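You operate a simulated robot arm through the tools that you are given. There is no shell and no other tool.

Carry out the task below with a simulated two-armed robot. There is one attempt and no reset: what you move stays moved.

TASK
Pull out the red stop, reset the spin rig, try a short run.
Fine: hood shut before the start; four to twelve seconds at the set speed, then the black stop button.

It is judged by the outcome, as a careful person would: the job done as asked, and still so three seconds after it is handed in. It fails if anything else is knocked over, pushed out of place, dropped, spilled or broken.

THE ROBOT
Two 7-joint arms with fingered hands on one trunk, on a base that drives. Base frame: it is fixed to the floor where the robot stands at the start and does not move with it; the origin is under the middle of the robot, x ahead of it, y to its left, z up. Lengths are in cm, angles in rad, forces in N, time in s.
The left shoulder is at the start at [7, 14.9, 111], the right one opposite. With the tool pointing down near the work surface each hand reaches from about 10 to 72 cm from the robot's upright axis, wherever it stands, measured 20 degrees to its own side. Places, roughly: black stop button [-280, 90, 90]; blue reset button [-280, 90, 90]; blue spin rig [-310, 120, 100]; clear hood [-310, 130, 110]; green start button [-290, 90, 90]; power switch [-270, 100, 100]; red stop button [-270, 90, 100]; short side lever [-320, 110, 100]; speed dial [-280, 100, 100]; yellow door [-310, 90, 90]. Payload 3.6 kg a hand.
The TCP of each hand is the grasp point between the finger pads, 2.5 cm short of the fingertips. In the tool frame z runs along the fingers and y along their closing line. Largest opening 8.8 cm; the body of the gripper starts 2.9 cm behind the TCP. The gripper is a hand of 4 fingers: y runs from the thumb to the fingers, the wrist lies at [-1.3, -9.7, -16.2] in the tool frame, and closing takes about 1.5 s.
Orientation is told as [roll, pitch, yaw] about the base's x, y, z axes, in that order, counted from this pose: with the fingers straight down and the wrist toward the robot, the tool's x, y and z point along [0, 1, 0], [1, 0, 0] and [0, 0, -1] of the base frame.

THE INTERFACE
- The arms move only by the tool drive_tool. It takes "left_plan", "right_plan" or both (then of equal length, played together; a hand with none holds still); each is a list that holds one entry, the list of rows, each a list of 7 numbers: the opening, from 0 (shut) to 1 (fully open), then the shift along the tool's x, y, z in cm, then the turn, a rotation vector about the tool's x, y, z in rad. In form: [[[grip, x, y, z, rx, ry, rz], ...]]. A call has 1 to 20 rows; each row shifts and turns the commanded pose from where the row before left it, along the tool's axes as they then stand. Rows are played at 5 a second. More than 5 cm and 0.15 rad between two rows, or a gripper value outside its range, and nothing of the call is played. Where a pose cannot be reached the arm comes as near as it can. A force on the tool above 40 N (or 10 N above the force at the start of the call, whichever is more), or a blocked arm, ends the call early, and 0.2 s more pass. The fingers move at their own pace (about 4.5 cm/s each) and stop on an object; they squeeze with about 29 N. The grip force told is the motor's: it shows also when the fingers shut on nothing. Time passes only in rows, and 0.2 s behind the last, so rows that do not move let the fingers close. It gives the time, the measured TCP pose, the force on the tool (base axes), the opening and the grip force at its end, in the units of the frame above (readings bear some noise), with the torque about the TCP (base axes, N m) and any sound that the robot's microphone picked up.
- Cameras (640 x 400 px; columns grow to the right, rows downward): "scene" is now at [14.58, 0.57, 134.14]; the picture's right is [0.01, -1.00, 0.00], its down [-0.51, -0.01, -0.86] and it looks along [0.86, 0.01, -0.51] (base axes); focal length 262 px, centre (320, 200). "left" rides on the left gripper at [-6.4, -8.3, -9.8] in its tool frame; the picture's right is [-0.62, -0.37, 0.69], its down [0.71, -0.63, 0.30] and it looks along [0.32, 0.68, 0.65] (tool axes); focal length 265 px, centre (320, 200). "right" rides on the right gripper at [6.4, -8.3, -9.8] in its tool frame; the picture's right is [-0.62, 0.37, -0.69], its down [-0.71, -0.63, 0.30] and it looks along [-0.32, 0.68, 0.65] (tool axes); focal length 265 px, centre (320, 200). There is no depth. A picture from a camera that has moved, and an enlarged one, comes with that camera's place and axes in the base frame and with its lens. The place of the scene camera against the robot may be out by one fixed shift of up to 1.2 cm in any direction.
- snapshot(camera): a new picture of that camera. No time passes.
- raise_lower(by): slides the trunk up (or, below 0, down) by that many cm; the arms and the scene camera ride with it, the base frame stays. It gives what a move gives, with no picture.
- base_move(legs): drives the robot by 1 to 6 legs, each [ahead, left, turn to the left] in cm, cm and rad, along the robot's own axes; the way and the turn of a leg run together, so that a leg with both is an arc; at most 150 cm and 3.142 rad a leg. The arms and the cameras ride along, it lands a little off, and it stops where it bumps. It gives what a move gives.
- set_grasp(shape, hand): the hand has 4 fingers and takes this shape, open, in about a second: jaw (thumb against the fingers, like two jaws); tri (thumb and two fingers); tip (a fingertip pinch); poke (one finger out to press); point (the index stretched); flat (the hand flat); cup (the hand cupped); fist (a fist). The gripper value then closes the fingers along that shape, each until it touches; the sizes above hold for jaw. It gives what a move gives, with no picture.
- turn_head(pan, tilt): turns the head with the scene camera to pan (to the left, within 1.501 rad either way) and tilt (down, from -0.506 to 1.204), counted from straight ahead of the robot. It gives what a move gives.
- close_up(camera, box): a new picture of the part [left, top, right, bottom] of that camera's present view, enlarged. No time passes.
- job_done(): hands the job in; it is judged then, once.

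Nothing tells you exact positions but the pictures and the camera data. Unless the task says otherwise, let go and move clear before handing in.

The tools are called after "Emit:" as a command line: name --argument value ..., lists and objects as JSON in quotes. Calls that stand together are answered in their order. drive_tool: Moves the arms, as the interface text tells. Its arguments: {"type":"object","properties":{"left_plan":{"type":"array"},"right_plan":{"type":"array"}},"required":[]} The other tools are called the same way: raise_lower (by) slides the trunk up or down; set_grasp (shape, hand) gives the hand a shape; base_move (legs) drives the base; turn_head (pan, tilt) turns the head that bears the scene camera; snapshot (camera) takes a picture; close_up (camera, box) takes an enlarged picture of a part of a camera's view; job_done () hands the job in.

At the start:

```text
time: 0.0
left_ee_pos: [52.23, 24.8, 115.7]
left_ee_rot: [0.0, -0.001, 0.0]
left_force: [0.4, 0.8, 0.6]
left_wrist_torque: [-0.01, 0.02, -0.02]
left_finger_gap: 8.78
left_finger_force: 0.0
left_shape: jaw
right_ee_pos: [52.43, -21.34, 120.63]
right_ee_rot: [0.002, -0.001, 0.0]
right_force: [0.4, 0.4, -0.1]
right_wrist_torque: [0.02, 0.03, 0.02]
right_finger_gap: 8.75
right_finger_force: 0.1
right_shape: jaw
trunk travel left (down, up): [-60.0, 34.0]
robot x, y, heading: [-0.12, 0.23, -0.002]
head pan, tilt: [0.014, 0.539]
```

scene: 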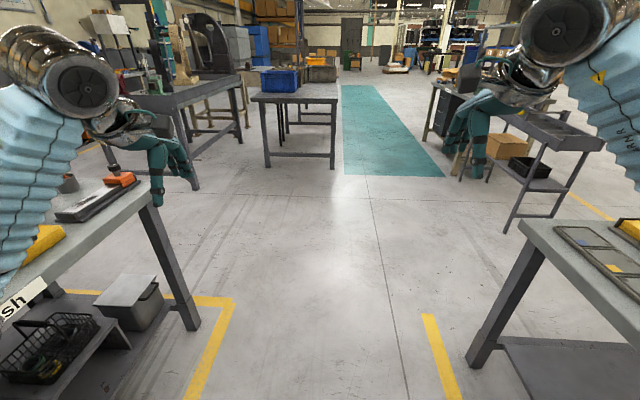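
right: 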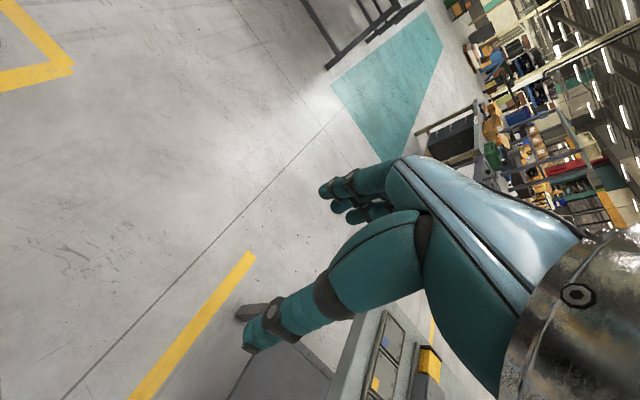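
left: 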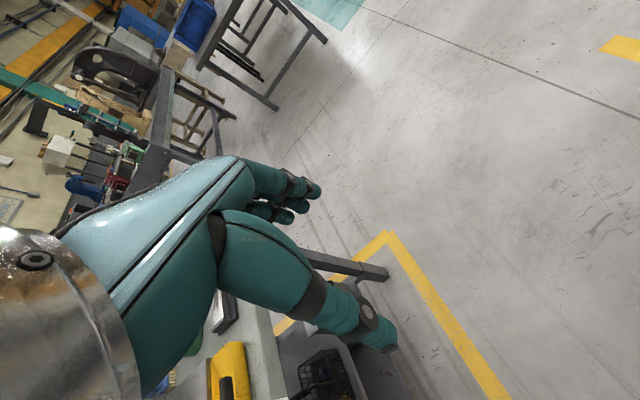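

I see an aisle between two benches, with more benches ahead. The spin rig should be behind me on my left, so I'll look around before driving.

Emit:
turn_head --pan 1.5 --tilt 0.4

Emit:
snapshot --camera "scene"

Emit:
turn_head --pan -1.5 --tilt 0.4

Emit:
snapshot --camera "scene"

```text
time: 1.6
left_ee_pos: [52.26, 24.7, 115.74]
left_ee_rot: [0.001, -0.001, -0.001]
left_force: [0.2, 0.5, -0.4]
left_wrist_torque: [-0.01, 0.0, -0.01]
left_finger_gap: 8.76
left_finger_force: 0.1
left_shape: jaw
right_ee_pos: [52.37, -21.32, 120.61]
right_ee_rot: [0.0, 0.0, 0.002]
right_force: [-0.3, -0.5, 0.1]
right_wrist_torque: [-0.01, 0.02, -0.03]
right_finger_gap: 8.74
right_finger_force: 0.0
right_shape: jaw
trunk travel left (down, up): [-60.0, 34.0]
robot x, y, heading: [-0.09, -0.04, -0.002]
head pan, tilt: [1.499, 0.4]
```

```text
taken
camera scene: at [6.21, 9.69, 135.42], right [1.0, -0.07, 0.0], down [-0.03, -0.39, -0.92], along [0.07, 0.92, -0.39], focal length 262 px, centre (320, 200)
```

scene: 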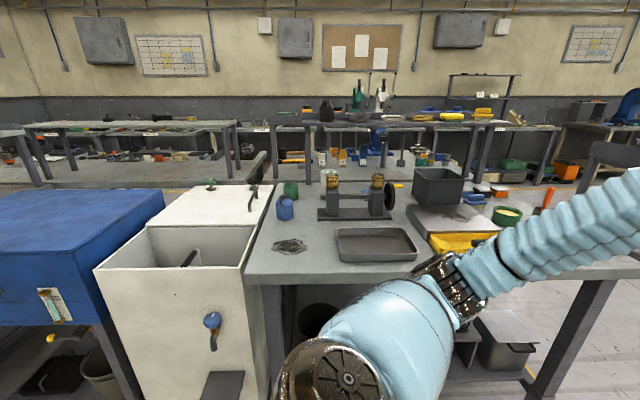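

```text
time: 4.2
left_ee_pos: [52.2, 24.8, 115.74]
left_ee_rot: [0.001, -0.001, 0.0]
left_force: [-0.8, -0.7, -0.4]
left_wrist_torque: [0.01, -0.02, -0.03]
left_finger_gap: 8.75
left_finger_force: 0.1
left_shape: jaw
right_ee_pos: [52.33, -21.4, 120.59]
right_ee_rot: [-0.001, 0.0, 0.001]
right_force: [0.3, 0.0, 0.4]
right_wrist_torque: [0.02, -0.01, 0.0]
right_finger_gap: 8.74
right_finger_force: 0.1
right_shape: jaw
trunk travel left (down, up): [-60.0, 34.0]
robot x, y, heading: [0.02, 0.4, 0.001]
head pan, tilt: [-1.499, 0.4]
```

```text
taken
camera scene: at [6.2, -8.79, 135.42], right [-1.0, -0.07, 0.0], down [-0.03, 0.39, -0.92], along [0.07, -0.92, -0.39], focal length 262 px, centre (320, 200)
```

scene: 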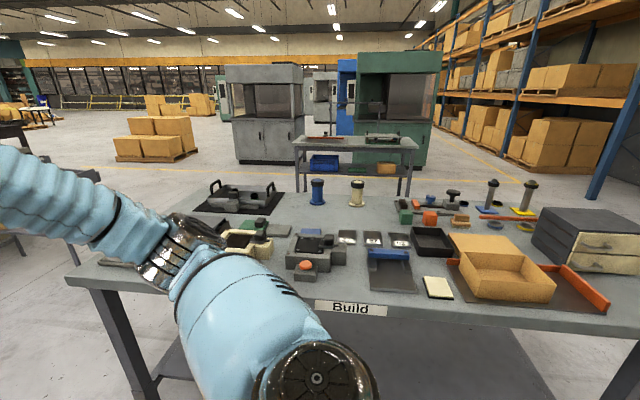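

The benches flank me at roughly y = ±55–60, and everything on them sits below hand height. I'll turn left in place with the hands well above the bench, then look toward -x where the rig should be.

Emit:
base_move --legs '[[0, 0, 0.8]]'

Emit:
turn_head --pan 1.5 --tilt 0.4

Emit:
snapshot --camera "scene"

```text
time: 9.8
left_ee_pos: [18.24, 54.65, 115.87]
left_ee_rot: [0.0, -0.003, 0.803]
left_force: [0.6, 0.0, 0.3]
left_wrist_torque: [-0.01, -0.03, 0.02]
left_finger_gap: 8.79
left_finger_force: 0.1
left_shape: jaw
right_ee_pos: [51.67, 22.77, 120.57]
right_ee_rot: [0.001, 0.001, 0.801]
right_force: [-0.9, 0.2, 0.3]
right_wrist_torque: [0.02, 0.01, -0.01]
right_finger_gap: 8.74
right_finger_force: 0.1
right_shape: jaw
trunk travel left (down, up): [-60.0, 34.0]
robot x, y, heading: [0.05, 0.18, 0.804]
head pan, tilt: [-1.499, 0.4]
```

```text
time: 12.4
left_ee_pos: [18.39, 54.8, 115.75]
left_ee_rot: [0.001, -0.001, 0.802]
left_force: [0.6, 0.1, -1.0]
left_wrist_torque: [-0.03, -0.05, -0.02]
left_finger_gap: 8.77
left_finger_force: 0.0
left_shape: jaw
right_ee_pos: [51.72, 22.88, 120.67]
right_ee_rot: [0.0, 0.002, 0.803]
right_force: [-0.1, -0.5, 0.2]
right_wrist_torque: [-0.01, -0.02, -0.03]
right_finger_gap: 8.77
right_finger_force: 0.0
right_shape: jaw
trunk travel left (down, up): [-60.0, 34.0]
robot x, y, heading: [-0.2, 0.09, 0.807]
head pan, tilt: [1.499, 0.4]
```

```text
taken
camera scene: at [-2.19, 10.95, 135.42], right [0.74, 0.67, 0.0], down [0.26, -0.29, -0.92], along [-0.62, 0.68, -0.39], focal length 262 px, centre (320, 200)
```

scene: 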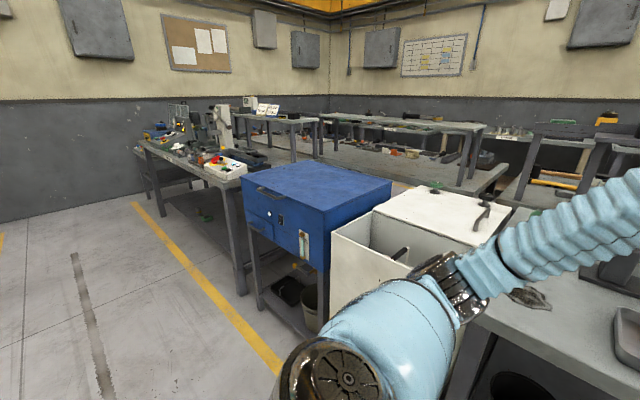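

I can see a bench further along toward the far wall with a light-coloured control box and a red button, which is probably the rig station. I'll finish turning to face -x and look straight down the aisle.

Emit:
base_move --legs '[[0, 0, 2.3]]'

Emit:
turn_head --pan -0.2 --tilt 0.4

Emit:
snapshot --camera "scene"

```text
time: 27.1
left_ee_pos: [-53.7, -21.27, 115.84]
left_ee_rot: [0.0, 0.002, 3.075]
left_force: [0.2, -0.2, -0.7]
left_wrist_torque: [-0.01, 0.02, -0.02]
left_finger_gap: 8.77
left_finger_force: 0.1
left_shape: jaw
right_ee_pos: [-50.84, 24.75, 120.52]
right_ee_rot: [-0.002, 0.0, 3.076]
right_force: [-1.2, 0.0, 0.8]
right_wrist_torque: [-0.04, 0.02, 0.01]
right_finger_gap: 8.78
right_finger_force: 0.2
right_shape: jaw
trunk travel left (down, up): [-60.0, 34.0]
robot x, y, heading: [0.21, 0.39, 3.081]
head pan, tilt: [1.499, 0.4]
```

```text
time: 28.9
left_ee_pos: [-53.66, -21.35, 115.86]
left_ee_rot: [0.0, 0.001, 3.075]
left_force: [-0.1, -0.3, 0.2]
left_wrist_torque: [0.02, -0.01, -0.01]
left_finger_gap: 8.77
left_finger_force: 0.1
left_shape: jaw
right_ee_pos: [-50.92, 24.77, 120.52]
right_ee_rot: [-0.002, 0.0, 3.076]
right_force: [0.1, 0.6, -1.1]
right_wrist_torque: [-0.03, -0.05, 0.0]
right_finger_gap: 8.76
right_finger_force: 0.1
right_shape: jaw
trunk travel left (down, up): [-60.0, 34.0]
robot x, y, heading: [0.26, 0.1, 3.08]
head pan, tilt: [-0.201, 0.4]
```

```text
taken
camera scene: at [-13.41, 3.18, 135.42], right [0.26, 0.97, 0.0], down [0.38, -0.1, -0.92], along [-0.89, 0.24, -0.39], focal length 262 px, centre (320, 200)
```

scene: 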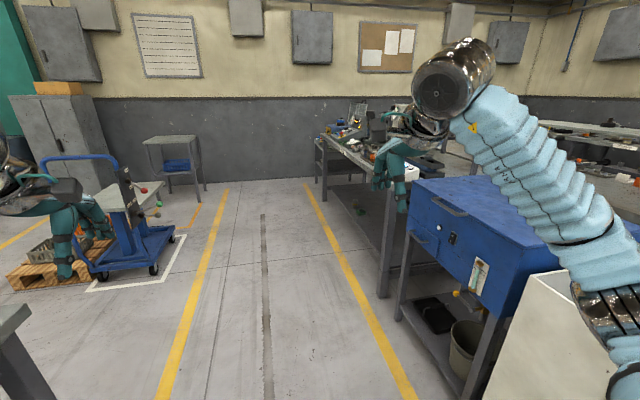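

The aisle ahead is clear between the yellow lines, and the target bench runs along the right side with its front edge around y ≈ 85. I'll drive down the aisle toward it.

Emit:
base_move --legs '[[150, 0, 0.06], [60, 0, 0]]'

Emit:
turn_head --pan -1.0 --tilt 0.4

Emit:
snapshot --camera "scene"

```text
time: 55.8
left_ee_pos: [-262.4, -21.67, 115.86]
left_ee_rot: [0.001, 0.0, -3.135]
left_force: [-0.5, -0.9, 0.1]
left_wrist_torque: [0.03, -0.02, 0.03]
left_finger_gap: 8.76
left_finger_force: 0.0
left_shape: jaw
right_ee_pos: [-262.92, 24.57, 120.68]
right_ee_rot: [0.0, 0.002, -3.135]
right_force: [-0.3, 0.1, 0.6]
right_wrist_torque: [-0.01, -0.03, 0.02]
right_finger_gap: 8.77
right_finger_force: 0.0
right_shape: jaw
trunk travel left (down, up): [-60.0, 34.0]
robot x, y, heading: [-210.25, 3.37, -3.133]
head pan, tilt: [-0.201, 0.4]
```

```text
time: 56.9
left_ee_pos: [-262.43, -21.66, 115.69]
left_ee_rot: [-0.002, 0.0, -3.134]
left_force: [0.9, 0.0, -0.9]
left_wrist_torque: [-0.01, -0.01, 0.04]
left_finger_gap: 8.77
left_finger_force: 0.2
left_shape: jaw
right_ee_pos: [-262.88, 24.37, 120.7]
right_ee_rot: [0.0, 0.003, -3.133]
right_force: [-0.2, 0.3, -0.3]
right_wrist_torque: [0.01, -0.02, 0.0]
right_finger_gap: 8.75
right_finger_force: 0.1
right_shape: jaw
trunk travel left (down, up): [-60.0, 34.0]
robot x, y, heading: [-210.56, 3.18, -3.131]
head pan, tilt: [-1.0, 0.4]
```

```text
taken
camera scene: at [-220.01, 11.63, 135.42], right [0.84, 0.55, 0.0], down [0.21, -0.33, -0.92], along [-0.5, 0.77, -0.39], focal length 262 px, centre (320, 200)
```

scene: 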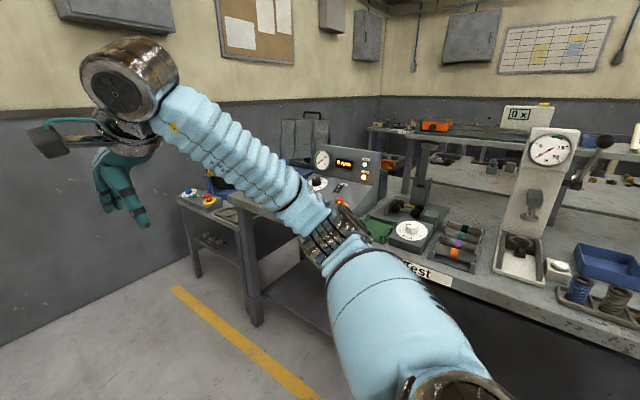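

The test bench is on the right, with a panel that has a gauge and display near x≈-290. I'll drive on about 72 cm, turn right to face it and look.

Emit:
base_move --legs '[[72, 0, 0], [0, 0, -1.575]]'

Emit:
turn_head --pan 0 --tilt 0.45

Emit:
snapshot --camera "scene"

```text
time: 76.8
left_ee_pos: [-307.74, 54.79, 115.7]
left_ee_rot: [-0.001, 0.0, 1.559]
left_force: [-0.2, -0.9, 0.3]
left_wrist_torque: [0.01, 0.02, -0.02]
left_finger_gap: 8.79
left_finger_force: 0.0
left_shape: jaw
right_ee_pos: [-261.53, 54.46, 120.63]
right_ee_rot: [-0.001, 0.0, 1.562]
right_force: [0.3, 0.1, -0.3]
right_wrist_torque: [-0.03, 0.01, -0.02]
right_finger_gap: 8.77
right_finger_force: 0.0
right_shape: jaw
trunk travel left (down, up): [-60.0, 34.0]
robot x, y, heading: [-284.03, 2.43, 1.557]
head pan, tilt: [-1.0, 0.4]
```

```text
time: 78.0
left_ee_pos: [-307.71, 54.74, 115.66]
left_ee_rot: [0.001, 0.0, 1.56]
left_force: [-0.2, 0.1, -0.1]
left_wrist_torque: [0.0, -0.02, 0.0]
left_finger_gap: 8.77
left_finger_force: 0.1
left_shape: jaw
right_ee_pos: [-261.49, 54.45, 120.55]
right_ee_rot: [0.001, -0.001, 1.559]
right_force: [0.3, 0.0, -0.5]
right_wrist_torque: [-0.01, 0.0, 0.01]
right_finger_gap: 8.77
right_finger_force: 0.0
right_shape: jaw
trunk travel left (down, up): [-60.0, 34.0]
robot x, y, heading: [-283.55, 2.69, 1.564]
head pan, tilt: [0.0, 0.45]
```

```text
taken
camera scene: at [-282.81, 17.05, 134.95], right [1.0, -0.01, 0.0], down [0.0, -0.44, -0.9], along [0.01, 0.9, -0.44], focal length 262 px, centre (320, 200)
```

scene: 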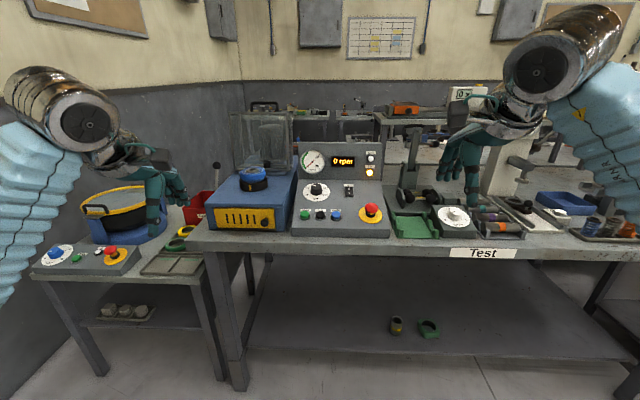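

I see the spin rig: a blue box with its clear hood raised and a yellow door. Beside it is the panel with gauge, "0 rpm" display, dial, switch, red mushroom stop and three small buttons. I'll enlarge the view for detail.

Emit:
close_up --camera "scene" --box '[285, 135, 395, 245]'

Emit:
close_up --camera "scene" --box '[190, 95, 310, 240]'

Emit:
close_up --camera "scene" --box '[20, 160, 200, 280]'

```text
3.64 times, centred on (340, 190) of scene
camera zoom: at [-282.81, 17.05, 134.95], right [1.0, -0.01, 0.0], down [0.0, -0.44, -0.9], along [0.01, 0.9, -0.44], focal length 952 px, centre (247, 236)
```

zoom: 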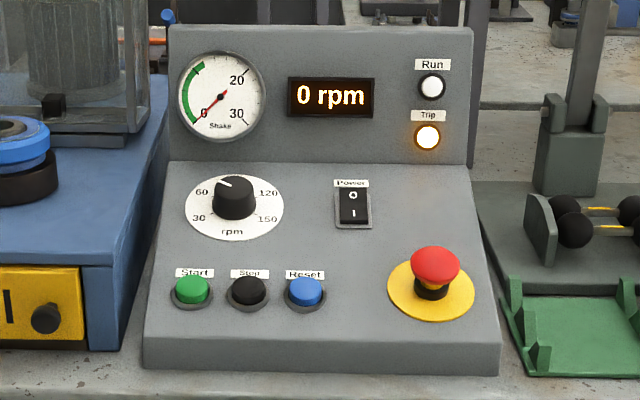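

```text
2.76 times, centred on (250, 168) of scene
camera zoom: at [-282.81, 17.05, 134.95], right [1.0, -0.01, 0.0], down [0.0, -0.44, -0.9], along [0.01, 0.9, -0.44], focal length 722 px, centre (513, 290)
```

zoom: 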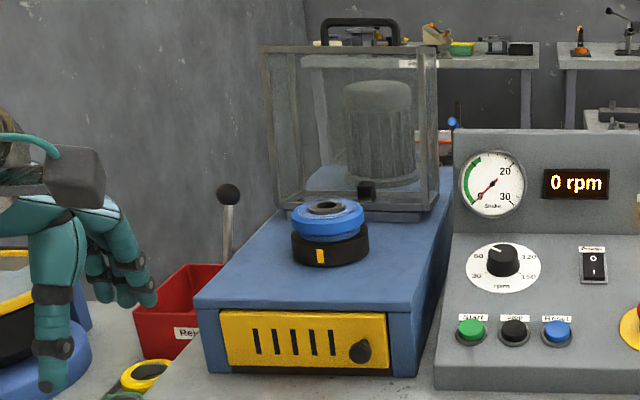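

```text
3.33 times, centred on (110, 220) of scene
camera zoom: at [-282.81, 17.05, 134.95], right [1.0, -0.01, 0.0], down [0.0, -0.44, -0.9], along [0.01, 0.9, -0.44], focal length 873 px, centre (1020, 133)
```

zoom: 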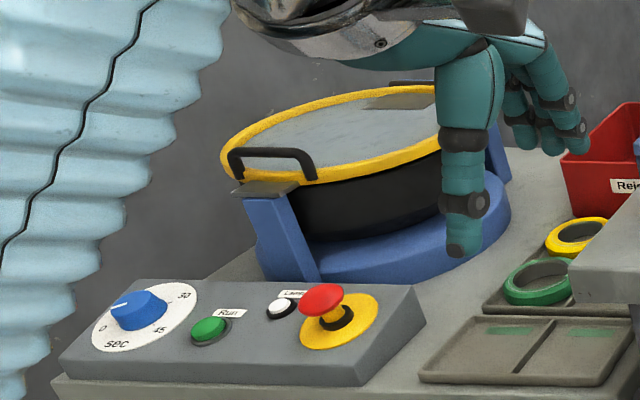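

The Trip lamp is lit, the display reads 0 rpm, the hood stands open and the red stop is on the right of the panel. I'll drive closer for more precise views, with hands at 113 cm or higher and still short of the hood.

Emit:
base_move --legs '[[22, 0, 0]]'

Emit:
turn_head --pan 0.2 --tilt 0.55

Emit:
snapshot --camera "scene"

Emit:
snapshot --camera "left"

Emit:
snapshot --camera "right"

```text
time: 81.4
left_ee_pos: [-307.35, 76.58, 115.89]
left_ee_rot: [0.003, -0.002, 1.561]
left_force: [0.9, 0.3, 0.0]
left_wrist_torque: [0.0, 0.0, -0.03]
left_finger_gap: 8.77
left_finger_force: 0.2
left_shape: jaw
right_ee_pos: [-261.3, 76.36, 120.65]
right_ee_rot: [0.002, -0.001, 1.56]
right_force: [-0.1, 0.1, 0.3]
right_wrist_torque: [-0.01, -0.01, 0.01]
right_finger_gap: 8.78
right_finger_force: 0.1
right_shape: jaw
trunk travel left (down, up): [-60.0, 34.0]
robot x, y, heading: [-283.01, 25.18, 1.564]
head pan, tilt: [0.0, 0.45]
```

```text
time: 82.2
left_ee_pos: [-307.67, 76.79, 115.81]
left_ee_rot: [-0.001, -0.001, 1.56]
left_force: [-0.3, 0.7, -0.6]
left_wrist_torque: [0.03, -0.01, 0.01]
left_finger_gap: 8.78
left_finger_force: 0.1
left_shape: jaw
right_ee_pos: [-261.58, 76.51, 120.65]
right_ee_rot: [0.0, 0.0, 1.561]
right_force: [0.2, 0.1, -0.4]
right_wrist_torque: [-0.01, 0.02, 0.0]
right_finger_gap: 8.76
right_finger_force: 0.1
right_shape: jaw
trunk travel left (down, up): [-60.0, 34.0]
robot x, y, heading: [-283.16, 24.78, 1.57]
head pan, tilt: [0.201, 0.55]
```

```text
taken
camera scene: at [-284.49, 38.9, 134.06], right [0.98, 0.19, 0.0], down [0.1, -0.51, -0.85], along [-0.16, 0.84, -0.52], focal length 262 px, centre (320, 200)
```

scene: 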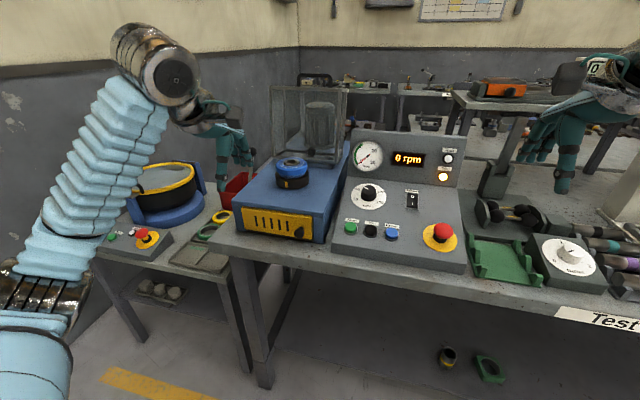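

```text
taken
camera left: at [-301.25, 68.34, 125.62], right [0.62, -0.37, -0.69], down [-0.72, -0.62, -0.31], along [-0.32, 0.69, -0.65], focal length 265 px, centre (320, 200)
```

left: 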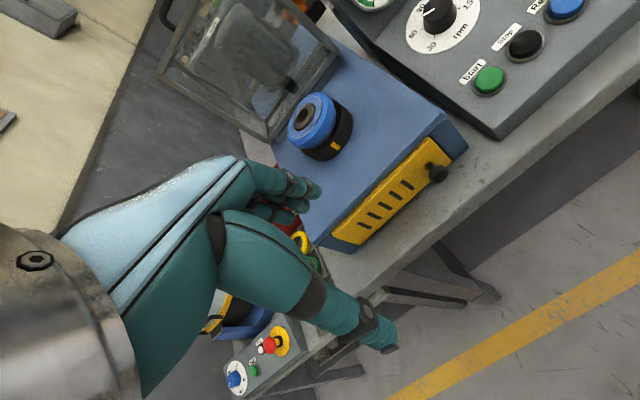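

```text
taken
camera right: at [-268.09, 68.17, 130.47], right [0.62, 0.36, 0.69], down [0.71, -0.64, -0.3], along [0.33, 0.68, -0.65], focal length 265 px, centre (320, 200)
```

right: 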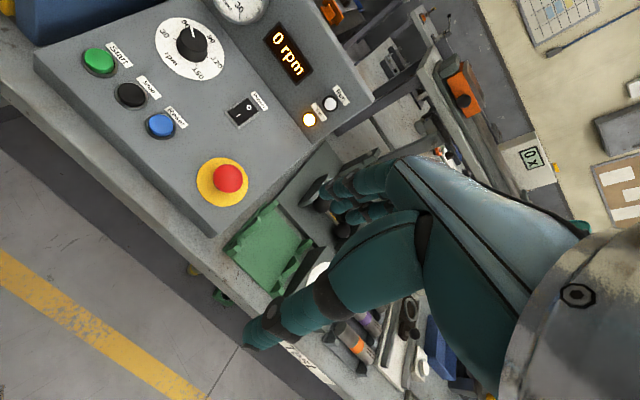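

Both wrist cameras now see the rig and the panel. I'll zoom in on them to inspect the hood, rotor and lever and to triangulate the controls.

Emit:
close_up --camera "scene" --box '[210, 75, 370, 245]'

Emit:
close_up --camera "scene" --box '[325, 125, 475, 275]'

Emit:
close_up --camera "left" --box '[150, 0, 350, 170]'

Emit:
close_up --camera "right" --box '[30, 0, 350, 210]'

```text
2.35 times, centred on (290, 160) of scene
camera zoom: at [-284.49, 38.9, 134.06], right [0.98, 0.19, 0.0], down [0.1, -0.51, -0.85], along [-0.16, 0.84, -0.52], focal length 616 px, centre (391, 294)
```

zoom: 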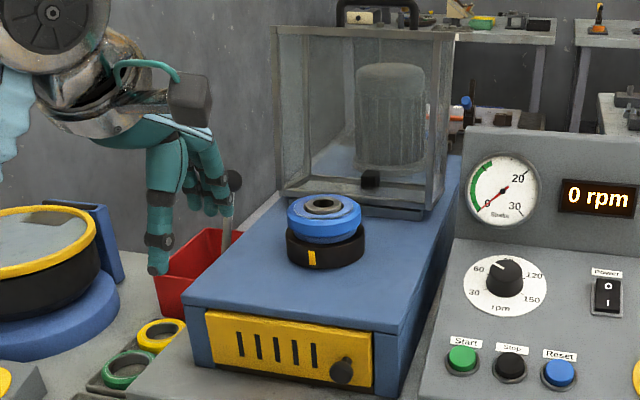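

```text
2.67 times, centred on (400, 200) of scene
camera zoom: at [-284.49, 38.9, 134.06], right [0.98, 0.19, 0.0], down [0.1, -0.51, -0.85], along [-0.16, 0.84, -0.52], focal length 698 px, centre (107, 200)
```

zoom: 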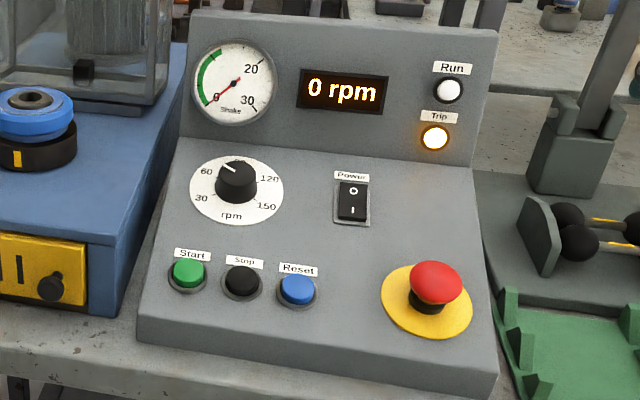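

```text
2.35 times, centred on (250, 85) of left
camera zoom: at [-301.25, 68.34, 125.62], right [0.62, -0.37, -0.69], down [-0.72, -0.62, -0.31], along [-0.32, 0.69, -0.65], focal length 624 px, centre (485, 471)
```

zoom: 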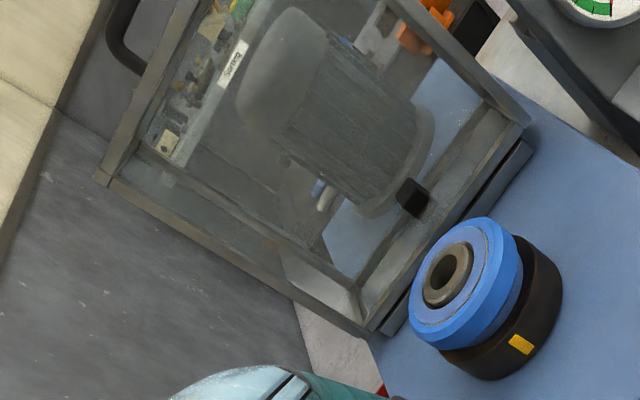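

```text
1.90 times, centred on (190, 105) of right
camera zoom: at [-268.09, 68.17, 130.47], right [0.62, 0.36, 0.69], down [0.71, -0.64, -0.3], along [0.33, 0.68, -0.65], focal length 506 px, centre (568, 381)
```

zoom: 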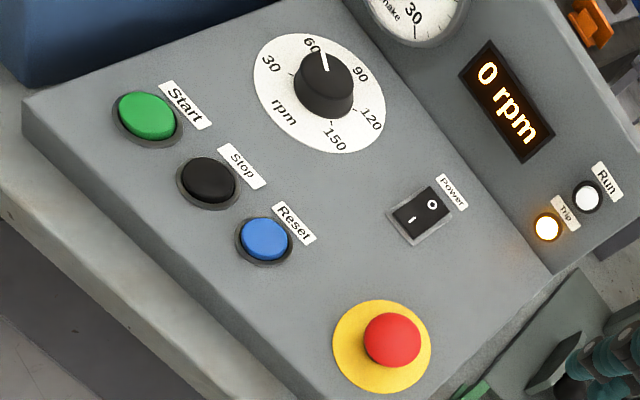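

The pictures put the red stop near [-266, 92.5, 95.5] and the buttons at y≈92.7, z≈93 with x≈-277 (reset), -282.5 (stop) and -287.5 (start). The hood seems hinged near y≈112, standing open with a handle on top. I'll move 12 cm closer for reach and study the lever and hood.

Emit:
base_move --legs '[[12, 0, 0]]'

Emit:
turn_head --pan 0.35 --tilt 0.5

Emit:
snapshot --camera "scene"

Emit:
snapshot --camera "left"

Emit:
snapshot --camera "right"

```text
time: 84.3
left_ee_pos: [-307.64, 88.55, 115.82]
left_ee_rot: [0.001, 0.0, 1.561]
left_force: [0.7, -0.3, -0.1]
left_wrist_torque: [0.0, -0.01, 0.01]
left_finger_gap: 8.76
left_finger_force: 0.0
left_shape: jaw
right_ee_pos: [-261.33, 88.29, 120.64]
right_ee_rot: [-0.001, 0.001, 1.561]
right_force: [-1.7, 0.6, 0.1]
right_wrist_torque: [0.01, -0.02, 0.0]
right_finger_gap: 8.77
right_finger_force: 0.0
right_shape: jaw
trunk travel left (down, up): [-60.0, 34.0]
robot x, y, heading: [-283.34, 36.8, 1.567]
head pan, tilt: [0.201, 0.55]
```

```text
time: 85.0
left_ee_pos: [-307.66, 88.72, 115.69]
left_ee_rot: [0.0, 0.001, 1.562]
left_force: [0.2, 0.3, -0.1]
left_wrist_torque: [0.03, -0.02, -0.01]
left_finger_gap: 8.77
left_finger_force: 0.0
left_shape: jaw
right_ee_pos: [-261.28, 88.4, 120.53]
right_ee_rot: [0.003, -0.002, 1.56]
right_force: [0.1, 0.2, 0.3]
right_wrist_torque: [0.0, 0.03, -0.03]
right_finger_gap: 8.76
right_finger_force: 0.0
right_shape: jaw
trunk travel left (down, up): [-60.0, 34.0]
robot x, y, heading: [-282.93, 36.94, 1.564]
head pan, tilt: [0.351, 0.499]
```

```text
taken
camera scene: at [-285.61, 50.93, 134.5], right [0.94, 0.34, 0.0], down [0.16, -0.45, -0.88], along [-0.3, 0.83, -0.48], focal length 262 px, centre (320, 200)
```

scene: 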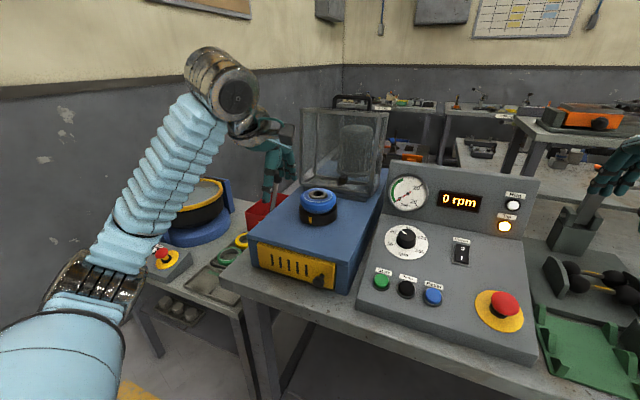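

```text
taken
camera left: at [-301.09, 80.28, 125.61], right [0.62, -0.37, -0.69], down [-0.72, -0.62, -0.3], along [-0.32, 0.69, -0.65], focal length 265 px, centre (320, 200)
```

left: 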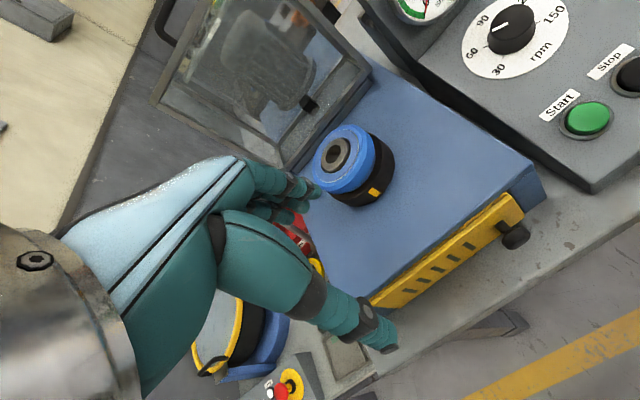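

```text
taken
camera right: at [-267.88, 80.15, 130.44], right [0.62, 0.36, 0.69], down [0.71, -0.64, -0.31], along [0.33, 0.68, -0.65], focal length 265 px, centre (320, 200)
```

right: 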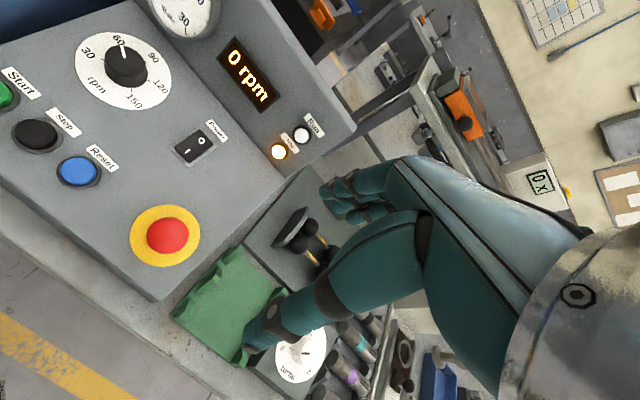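

I'm in range now. I'll zoom on the rig for the hood hinge, the lever and the door, and on the red stop for its stem.

Emit:
close_up --camera "scene" --box '[230, 80, 410, 300]'

Emit:
close_up --camera "right" --box '[80, 110, 260, 290]'

Emit:
close_up --camera "scene" --box '[230, 90, 330, 240]'

```text
1.82 times, centred on (320, 190) of scene
camera zoom: at [-285.61, 50.93, 134.5], right [0.94, 0.34, 0.0], down [0.16, -0.45, -0.88], along [-0.3, 0.83, -0.48], focal length 476 px, centre (320, 218)
```

zoom: 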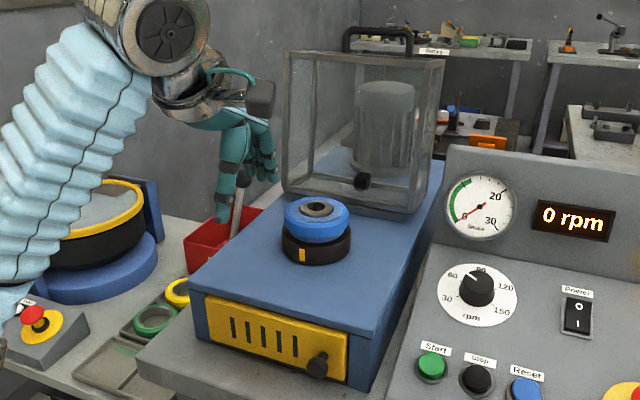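

```text
2.22 times, centred on (170, 200) of right
camera zoom: at [-267.88, 80.15, 130.44], right [0.62, 0.36, 0.69], down [0.71, -0.64, -0.31], along [0.33, 0.68, -0.65], focal length 590 px, centre (653, 200)
```

zoom: 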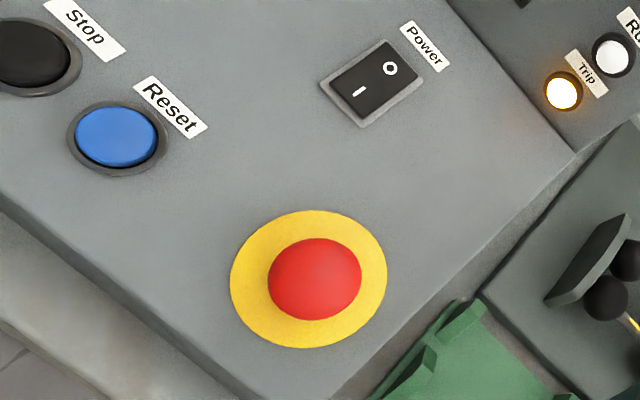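

```text
2.67 times, centred on (280, 165) of scene
camera zoom: at [-285.61, 50.93, 134.5], right [0.94, 0.34, 0.0], down [0.16, -0.45, -0.88], along [-0.3, 0.83, -0.48], focal length 698 px, centre (427, 293)
```

zoom: 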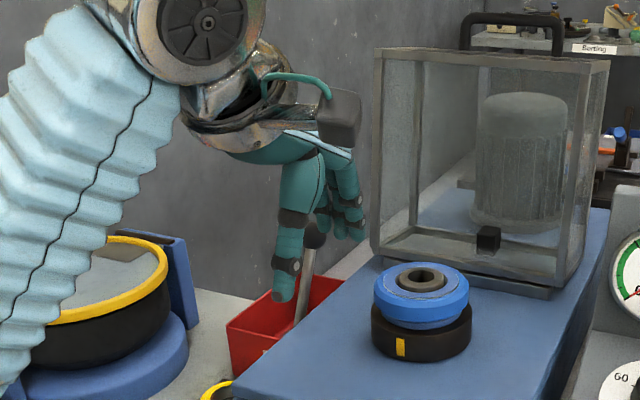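

The red stop triangulates to about [-265.9, 92.4, 95.4] on a panel sloped roughly 15°. I'll bring the right hand over it and tilt it to match the panel's normal, staying about 10 cm above it.

Emit:
drive_tool --right_plan '[[[1, 1.15, 0.3, 3.73, 0, 0, 0], [1, 1.15, 0.3, 3.73, 0, 0, 0], [1, 1.15, 0.3, 3.73, 0, 0, 0], [1, 1.15, 0.3, 3.73, 0, 0, 0], [1, 0, 0, 0, -0.135, 0, 0], [1, 0, 0, 0, -0.135, 0, 0], [1, 0, 0, 0, 0, 0, 0]]]'

Emit:
snapshot --camera "right"

Emit:
snapshot --camera "scene"

```text
time: 86.7
left_ee_pos: [-307.64, 88.52, 115.71]
left_ee_rot: [-0.001, 0.004, 1.563]
left_force: [-0.1, -0.2, -0.2]
left_wrist_torque: [0.0, 0.04, 0.01]
left_finger_gap: 8.77
left_finger_force: 0.0
left_shape: jaw
right_ee_pos: [-266.11, 89.71, 105.56]
right_ee_rot: [0.002, -0.269, 1.562]
right_force: [0.1, 0.2, 0.2]
right_wrist_torque: [-0.01, 0.0, 0.02]
right_finger_gap: 8.77
right_finger_force: 0.0
right_shape: jaw
trunk travel left (down, up): [-60.0, 34.0]
robot x, y, heading: [-283.28, 36.58, 1.563]
head pan, tilt: [0.351, 0.499]
```

```text
taken
camera right: at [-272.63, 79.15, 112.87], right [0.62, 0.16, 0.77], down [0.71, -0.53, -0.46], along [0.33, 0.83, -0.45], focal length 265 px, centre (320, 200)
```

right: 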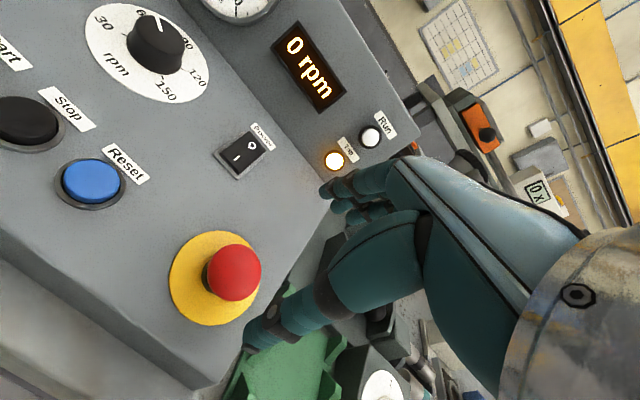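

```text
taken
camera scene: at [-285.75, 51.01, 134.49], right [0.94, 0.34, 0.0], down [0.16, -0.45, -0.88], along [-0.3, 0.83, -0.48], focal length 262 px, centre (320, 200)
```

scene: 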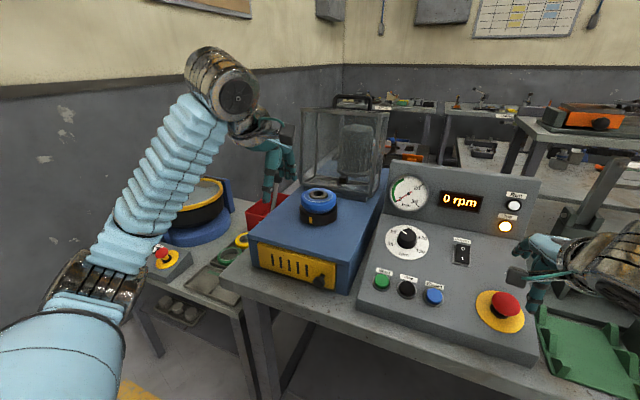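

The hand is tilted correctly and lined up over the mushroom. I'll descend along the panel normal with the jaws open around the head.

Emit:
drive_tool --right_plan '[[[1, -0.03, 0, 2.0, 0, 0, 0], [1, -0.03, 0, 2.0, 0, 0, 0], [1, -0.03, 0, 2.0, 0, 0, 0], [1, -0.03, 0, 1.5, 0, 0, 0], [1, -0.03, 0, 1.2, 0, 0, 0], [1, 0, 0, 0, 0, 0, 0]]]'

Emit:
snapshot --camera "right"

Emit:
close_up --camera "scene" --box '[430, 200, 630, 370]'

```text
time: 88.0
left_ee_pos: [-307.59, 88.62, 115.65]
left_ee_rot: [0.001, 0.0, 1.563]
left_force: [-0.6, 0.0, 1.0]
left_wrist_torque: [-0.01, -0.01, -0.05]
left_finger_gap: 8.75
left_finger_force: 0.0
left_shape: jaw
right_ee_pos: [-265.83, 91.81, 97.31]
right_ee_rot: [0.0, -0.268, 1.56]
right_force: [-0.1, -0.2, -0.7]
right_wrist_torque: [-0.03, 0.02, -0.01]
right_finger_gap: 8.77
right_finger_force: 0.1
right_shape: jaw
trunk travel left (down, up): [-60.0, 34.0]
robot x, y, heading: [-283.33, 36.77, 1.563]
head pan, tilt: [0.351, 0.499]
```

```text
taken
camera right: at [-272.43, 81.18, 104.6], right [0.62, 0.16, 0.77], down [0.71, -0.53, -0.46], along [0.33, 0.83, -0.45], focal length 265 px, centre (320, 200)
```

right: 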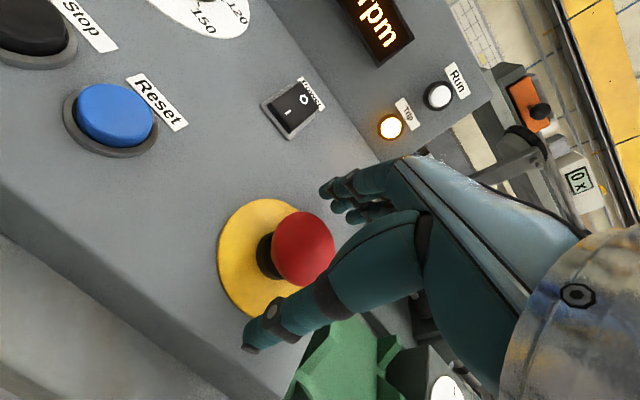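

```text
2.35 times, centred on (530, 285) of scene
camera zoom: at [-285.73, 50.85, 134.51], right [0.94, 0.34, 0.0], down [0.16, -0.45, -0.88], along [-0.3, 0.83, -0.48], focal length 616 px, centre (-174, 0)
```

zoom: 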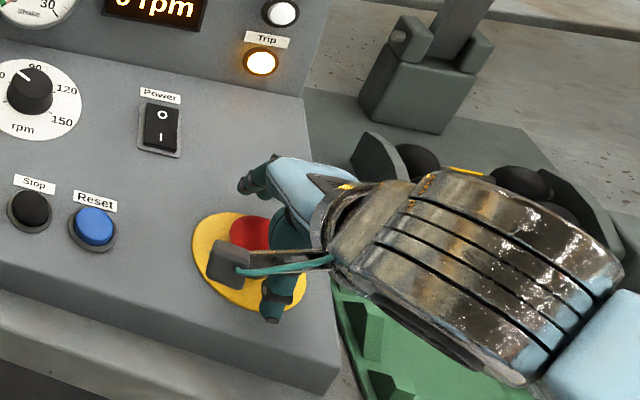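

The mushroom head is centred between the thumb and fingers. I'll go down another 1.3 cm and close the grip.

Emit:
drive_tool --right_plan '[[[1, 0.05, 0.1, 0.7, 0, 0, 0], [1, 0, 0, 0.6, 0, 0, 0], [0.6, 0, 0, 0, 0, 0, 0], [0.3, 0, 0, 0, 0, 0, 0], [0.1, 0, 0, 0, 0, 0, 0], [0.1, 0, 0, 0, 0, 0, 0], [0.1, 0, 0, 0, 0, 0, 0], [0.1, 0, 0, 0, 0, 0, 0], [0.1, 0, 0, 0, 0, 0, 0], [0.1, 0, 0, 0, 0, 0, 0]]]'

Emit:
snapshot --camera "right"

Emit:
close_up --camera "scene" --box '[430, 200, 630, 370]'

```text
time: 90.2
left_ee_pos: [-307.51, 88.61, 115.67]
left_ee_rot: [0.0, 0.0, 1.563]
left_force: [0.2, -0.2, -0.1]
left_wrist_torque: [-0.03, 0.04, -0.02]
left_finger_gap: 8.74
left_finger_force: 0.1
left_shape: jaw
right_ee_pos: [-265.96, 92.43, 96.01]
right_ee_rot: [0.0, -0.271, 1.562]
right_force: [-2.0, -3.0, -3.6]
right_wrist_torque: [0.17, 0.01, 0.02]
right_finger_gap: 3.01
right_finger_force: 29.2
right_shape: jaw
trunk travel left (down, up): [-60.0, 34.0]
robot x, y, heading: [-283.12, 36.79, 1.566]
head pan, tilt: [0.351, 0.499]
```

```text
taken
camera right: at [-272.56, 81.68, 103.31], right [0.62, 0.17, 0.77], down [0.71, -0.53, -0.46], along [0.33, 0.83, -0.45], focal length 265 px, centre (320, 200)
```

right: 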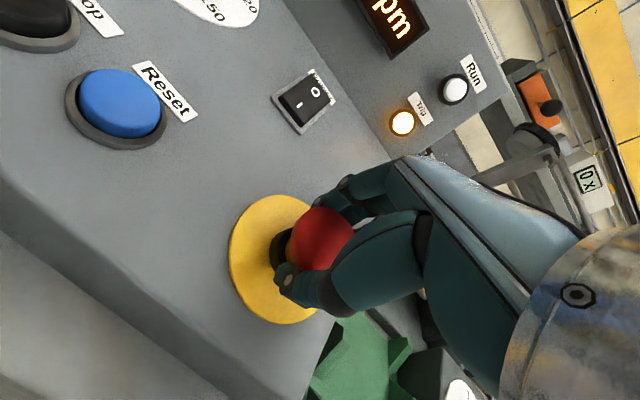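

```text
2.35 times, centred on (530, 285) of scene
camera zoom: at [-285.76, 50.85, 134.51], right [0.94, 0.34, 0.0], down [0.16, -0.45, -0.88], along [-0.3, 0.83, -0.48], focal length 616 px, centre (-174, 0)
```

zoom: 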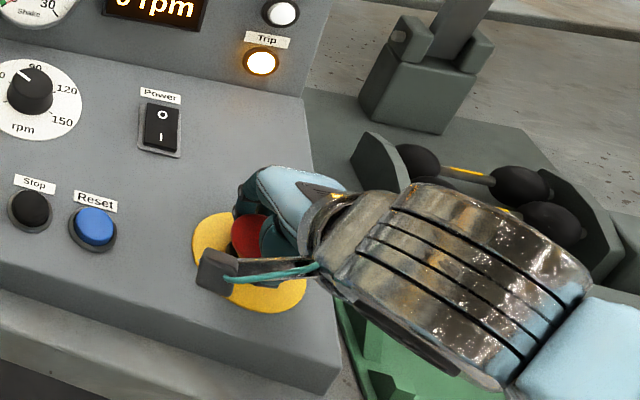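

The head is gripped with a 3.0 cm gap and 29 N. I'll pull it straight out along the panel normal in small steps.

Emit:
drive_tool --right_plan '[[[0.0, 0, 0, -0.3, 0, 0, 0], [0.0, 0, 0, -0.3, 0, 0, 0], [0.0, 0, 0, -0.3, 0, 0, 0], [0.0, 0, 0, -0.3, 0, 0, 0], [0.0, 0, 0, 0, 0, 0, 0]]]'

Emit:
snapshot --camera "right"

```text
time: 91.5
left_ee_pos: [-307.68, 88.93, 115.55]
left_ee_rot: [0.0, 0.001, 1.562]
left_force: [-0.2, 0.2, -0.4]
left_wrist_torque: [0.0, 0.02, 0.0]
left_finger_gap: 8.74
left_finger_force: 0.1
left_shape: jaw
right_ee_pos: [-265.83, 92.06, 96.77]
right_ee_rot: [-0.003, -0.258, 1.562]
right_force: [-4.2, -4.6, -24.4]
right_wrist_torque: [-0.02, -0.01, 0.05]
right_finger_gap: 2.83
right_finger_force: 29.1
right_shape: jaw
trunk travel left (down, up): [-60.0, 34.0]
robot x, y, heading: [-283.3, 36.77, 1.562]
head pan, tilt: [0.351, 0.499]
```

```text
taken
camera right: at [-272.55, 81.6, 104.01], right [0.62, 0.17, 0.76], down [0.71, -0.54, -0.45], along [0.33, 0.82, -0.46], focal length 265 px, centre (320, 200)
```

right: 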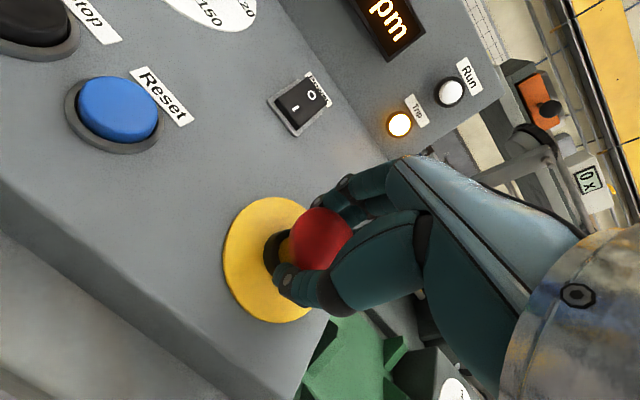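

The stem is coming out and a yellow band is showing, with about 24 N of resistance. I'll pull a little further to be sure it latches out.

Emit:
drive_tool --right_plan '[[[0.0, 0, 0, -0.2, 0, 0, 0], [0.0, 0, 0, -0.2, 0, 0, 0], [0.0, 0, 0, 0, 0, 0, 0]]]'

Emit:
close_up --camera "right" --box '[200, 150, 400, 340]'

```text
time: 92.2
left_ee_pos: [-307.57, 89.15, 115.49]
left_ee_rot: [0.0, 0.006, 1.563]
left_force: [0.7, 0.5, 0.8]
left_wrist_torque: [0.02, -0.03, 0.01]
left_finger_gap: 8.78
left_finger_force: 0.0
left_shape: jaw
right_ee_pos: [-265.92, 92.15, 96.86]
right_ee_rot: [-0.002, -0.25, 1.565]
right_force: [-4.7, 0.4, -34.6]
right_wrist_torque: [-0.11, -0.06, 0.07]
right_finger_gap: 2.78
right_finger_force: 28.6
right_shape: jaw
trunk travel left (down, up): [-60.0, 34.0]
robot x, y, heading: [-283.43, 36.88, 1.559]
head pan, tilt: [0.351, 0.499]
```

```text
2.11 times, centred on (300, 245) of right
camera zoom: at [-272.53, 81.63, 104.19], right [0.62, 0.18, 0.76], down [0.71, -0.54, -0.45], along [0.33, 0.82, -0.46], focal length 559 px, centre (362, 105)
```

zoom: 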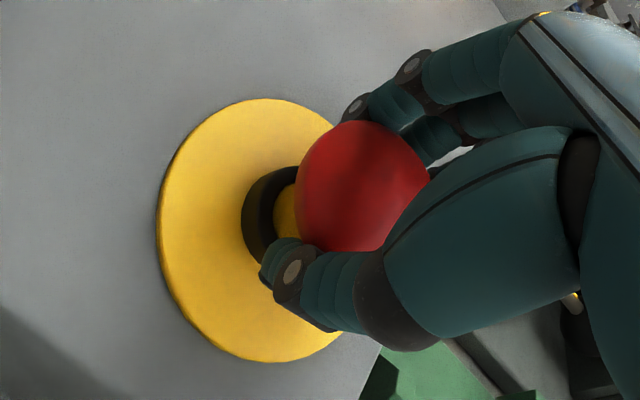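

The motion has stopped with force still rising, so the stop is at the end of its travel with the yellow band exposed. I'll relax the pull, open the hand and back off to check that it stays out.

Emit:
drive_tool --right_plan '[[[0.0, 0, 0, 0.3, 0, 0, 0], [1, 0, 0, 0, 0, 0, 0], [1, 0, 0, 0, 0, 0, 0], [1, 0, 0, 0, 0, 0, 0], [1, 0, 0, 0, 0, 0, 0], [1, 0, 0, 0, 0, 0, 0], [1, 0, 0, 0, 0, 0, 0], [1, 0, 0, 0, 0, 0, 0], [1, 0, 0, -1.5, 0, 0, 0], [1, 0, 0, -2, 0, 0, 0], [1, 0, 0, -3, 0, 0, 0], [1, 0, 0, -3, 0, 0, 0]]]'

Emit:
snapshot --camera "right"

Emit:
snapshot --camera "scene"

```text
time: 94.8
left_ee_pos: [-307.71, 88.55, 115.71]
left_ee_rot: [-0.001, 0.0, 1.562]
left_force: [0.0, 0.4, -0.4]
left_wrist_torque: [0.01, 0.0, -0.01]
left_finger_gap: 8.79
left_finger_force: 0.1
left_shape: jaw
right_ee_pos: [-265.96, 89.63, 106.58]
right_ee_rot: [0.0, -0.27, 1.56]
right_force: [-0.5, -0.1, -0.4]
right_wrist_torque: [0.02, -0.01, 0.01]
right_finger_gap: 8.79
right_finger_force: 0.1
right_shape: jaw
trunk travel left (down, up): [-60.0, 34.0]
robot x, y, heading: [-283.25, 36.67, 1.563]
head pan, tilt: [0.351, 0.499]
```

```text
taken
camera right: at [-272.6, 78.99, 113.8], right [0.62, 0.16, 0.77], down [0.71, -0.53, -0.46], along [0.33, 0.83, -0.45], focal length 265 px, centre (320, 200)
```

right: 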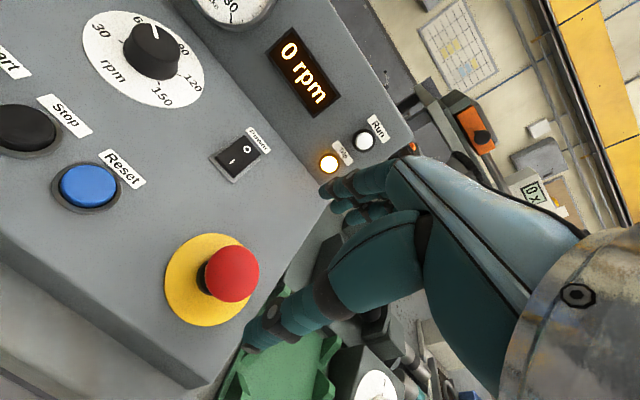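

```text
taken
camera scene: at [-285.76, 50.88, 134.5], right [0.94, 0.34, 0.0], down [0.16, -0.45, -0.88], along [-0.3, 0.83, -0.48], focal length 262 px, centre (320, 200)
```

scene: 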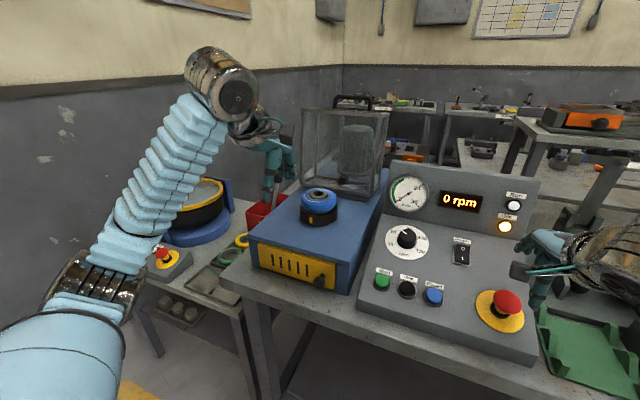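

From the pixels, the head now sits about 1 cm higher than before. I'll zoom in to confirm it stayed out.

Emit:
close_up --camera "right" --box '[130, 200, 300, 350]'

Emit:
close_up --camera "scene" --box '[340, 160, 560, 360]'

```text
2.67 times, centred on (215, 275) of right
camera zoom: at [-272.6, 78.99, 113.8], right [0.62, 0.16, 0.77], down [0.71, -0.53, -0.46], along [0.33, 0.83, -0.45], focal length 708 px, centre (600, 0)
```

zoom: 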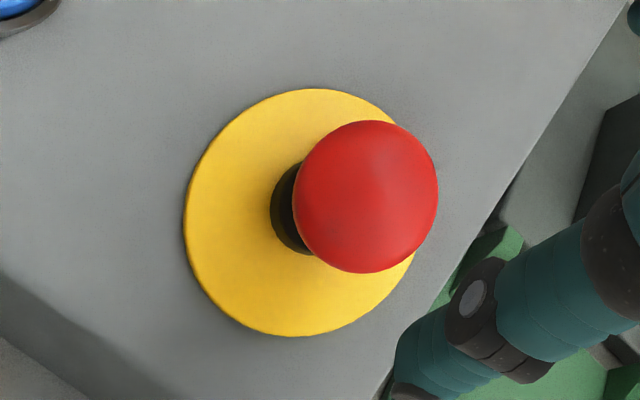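

```text
2.00 times, centred on (450, 260) of scene
camera zoom: at [-285.76, 50.88, 134.5], right [0.94, 0.34, 0.0], down [0.16, -0.45, -0.88], along [-0.3, 0.83, -0.48], focal length 524 px, centre (60, 80)
```

zoom: 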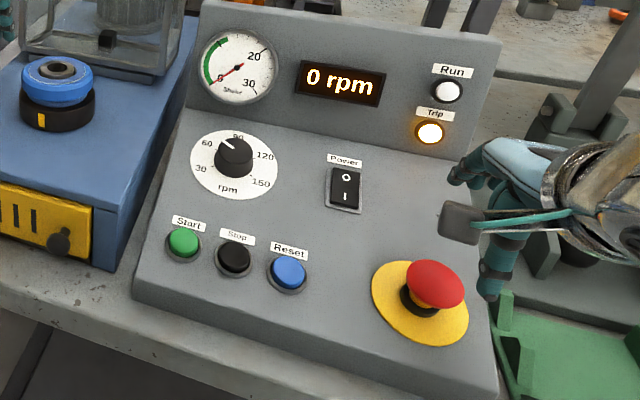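

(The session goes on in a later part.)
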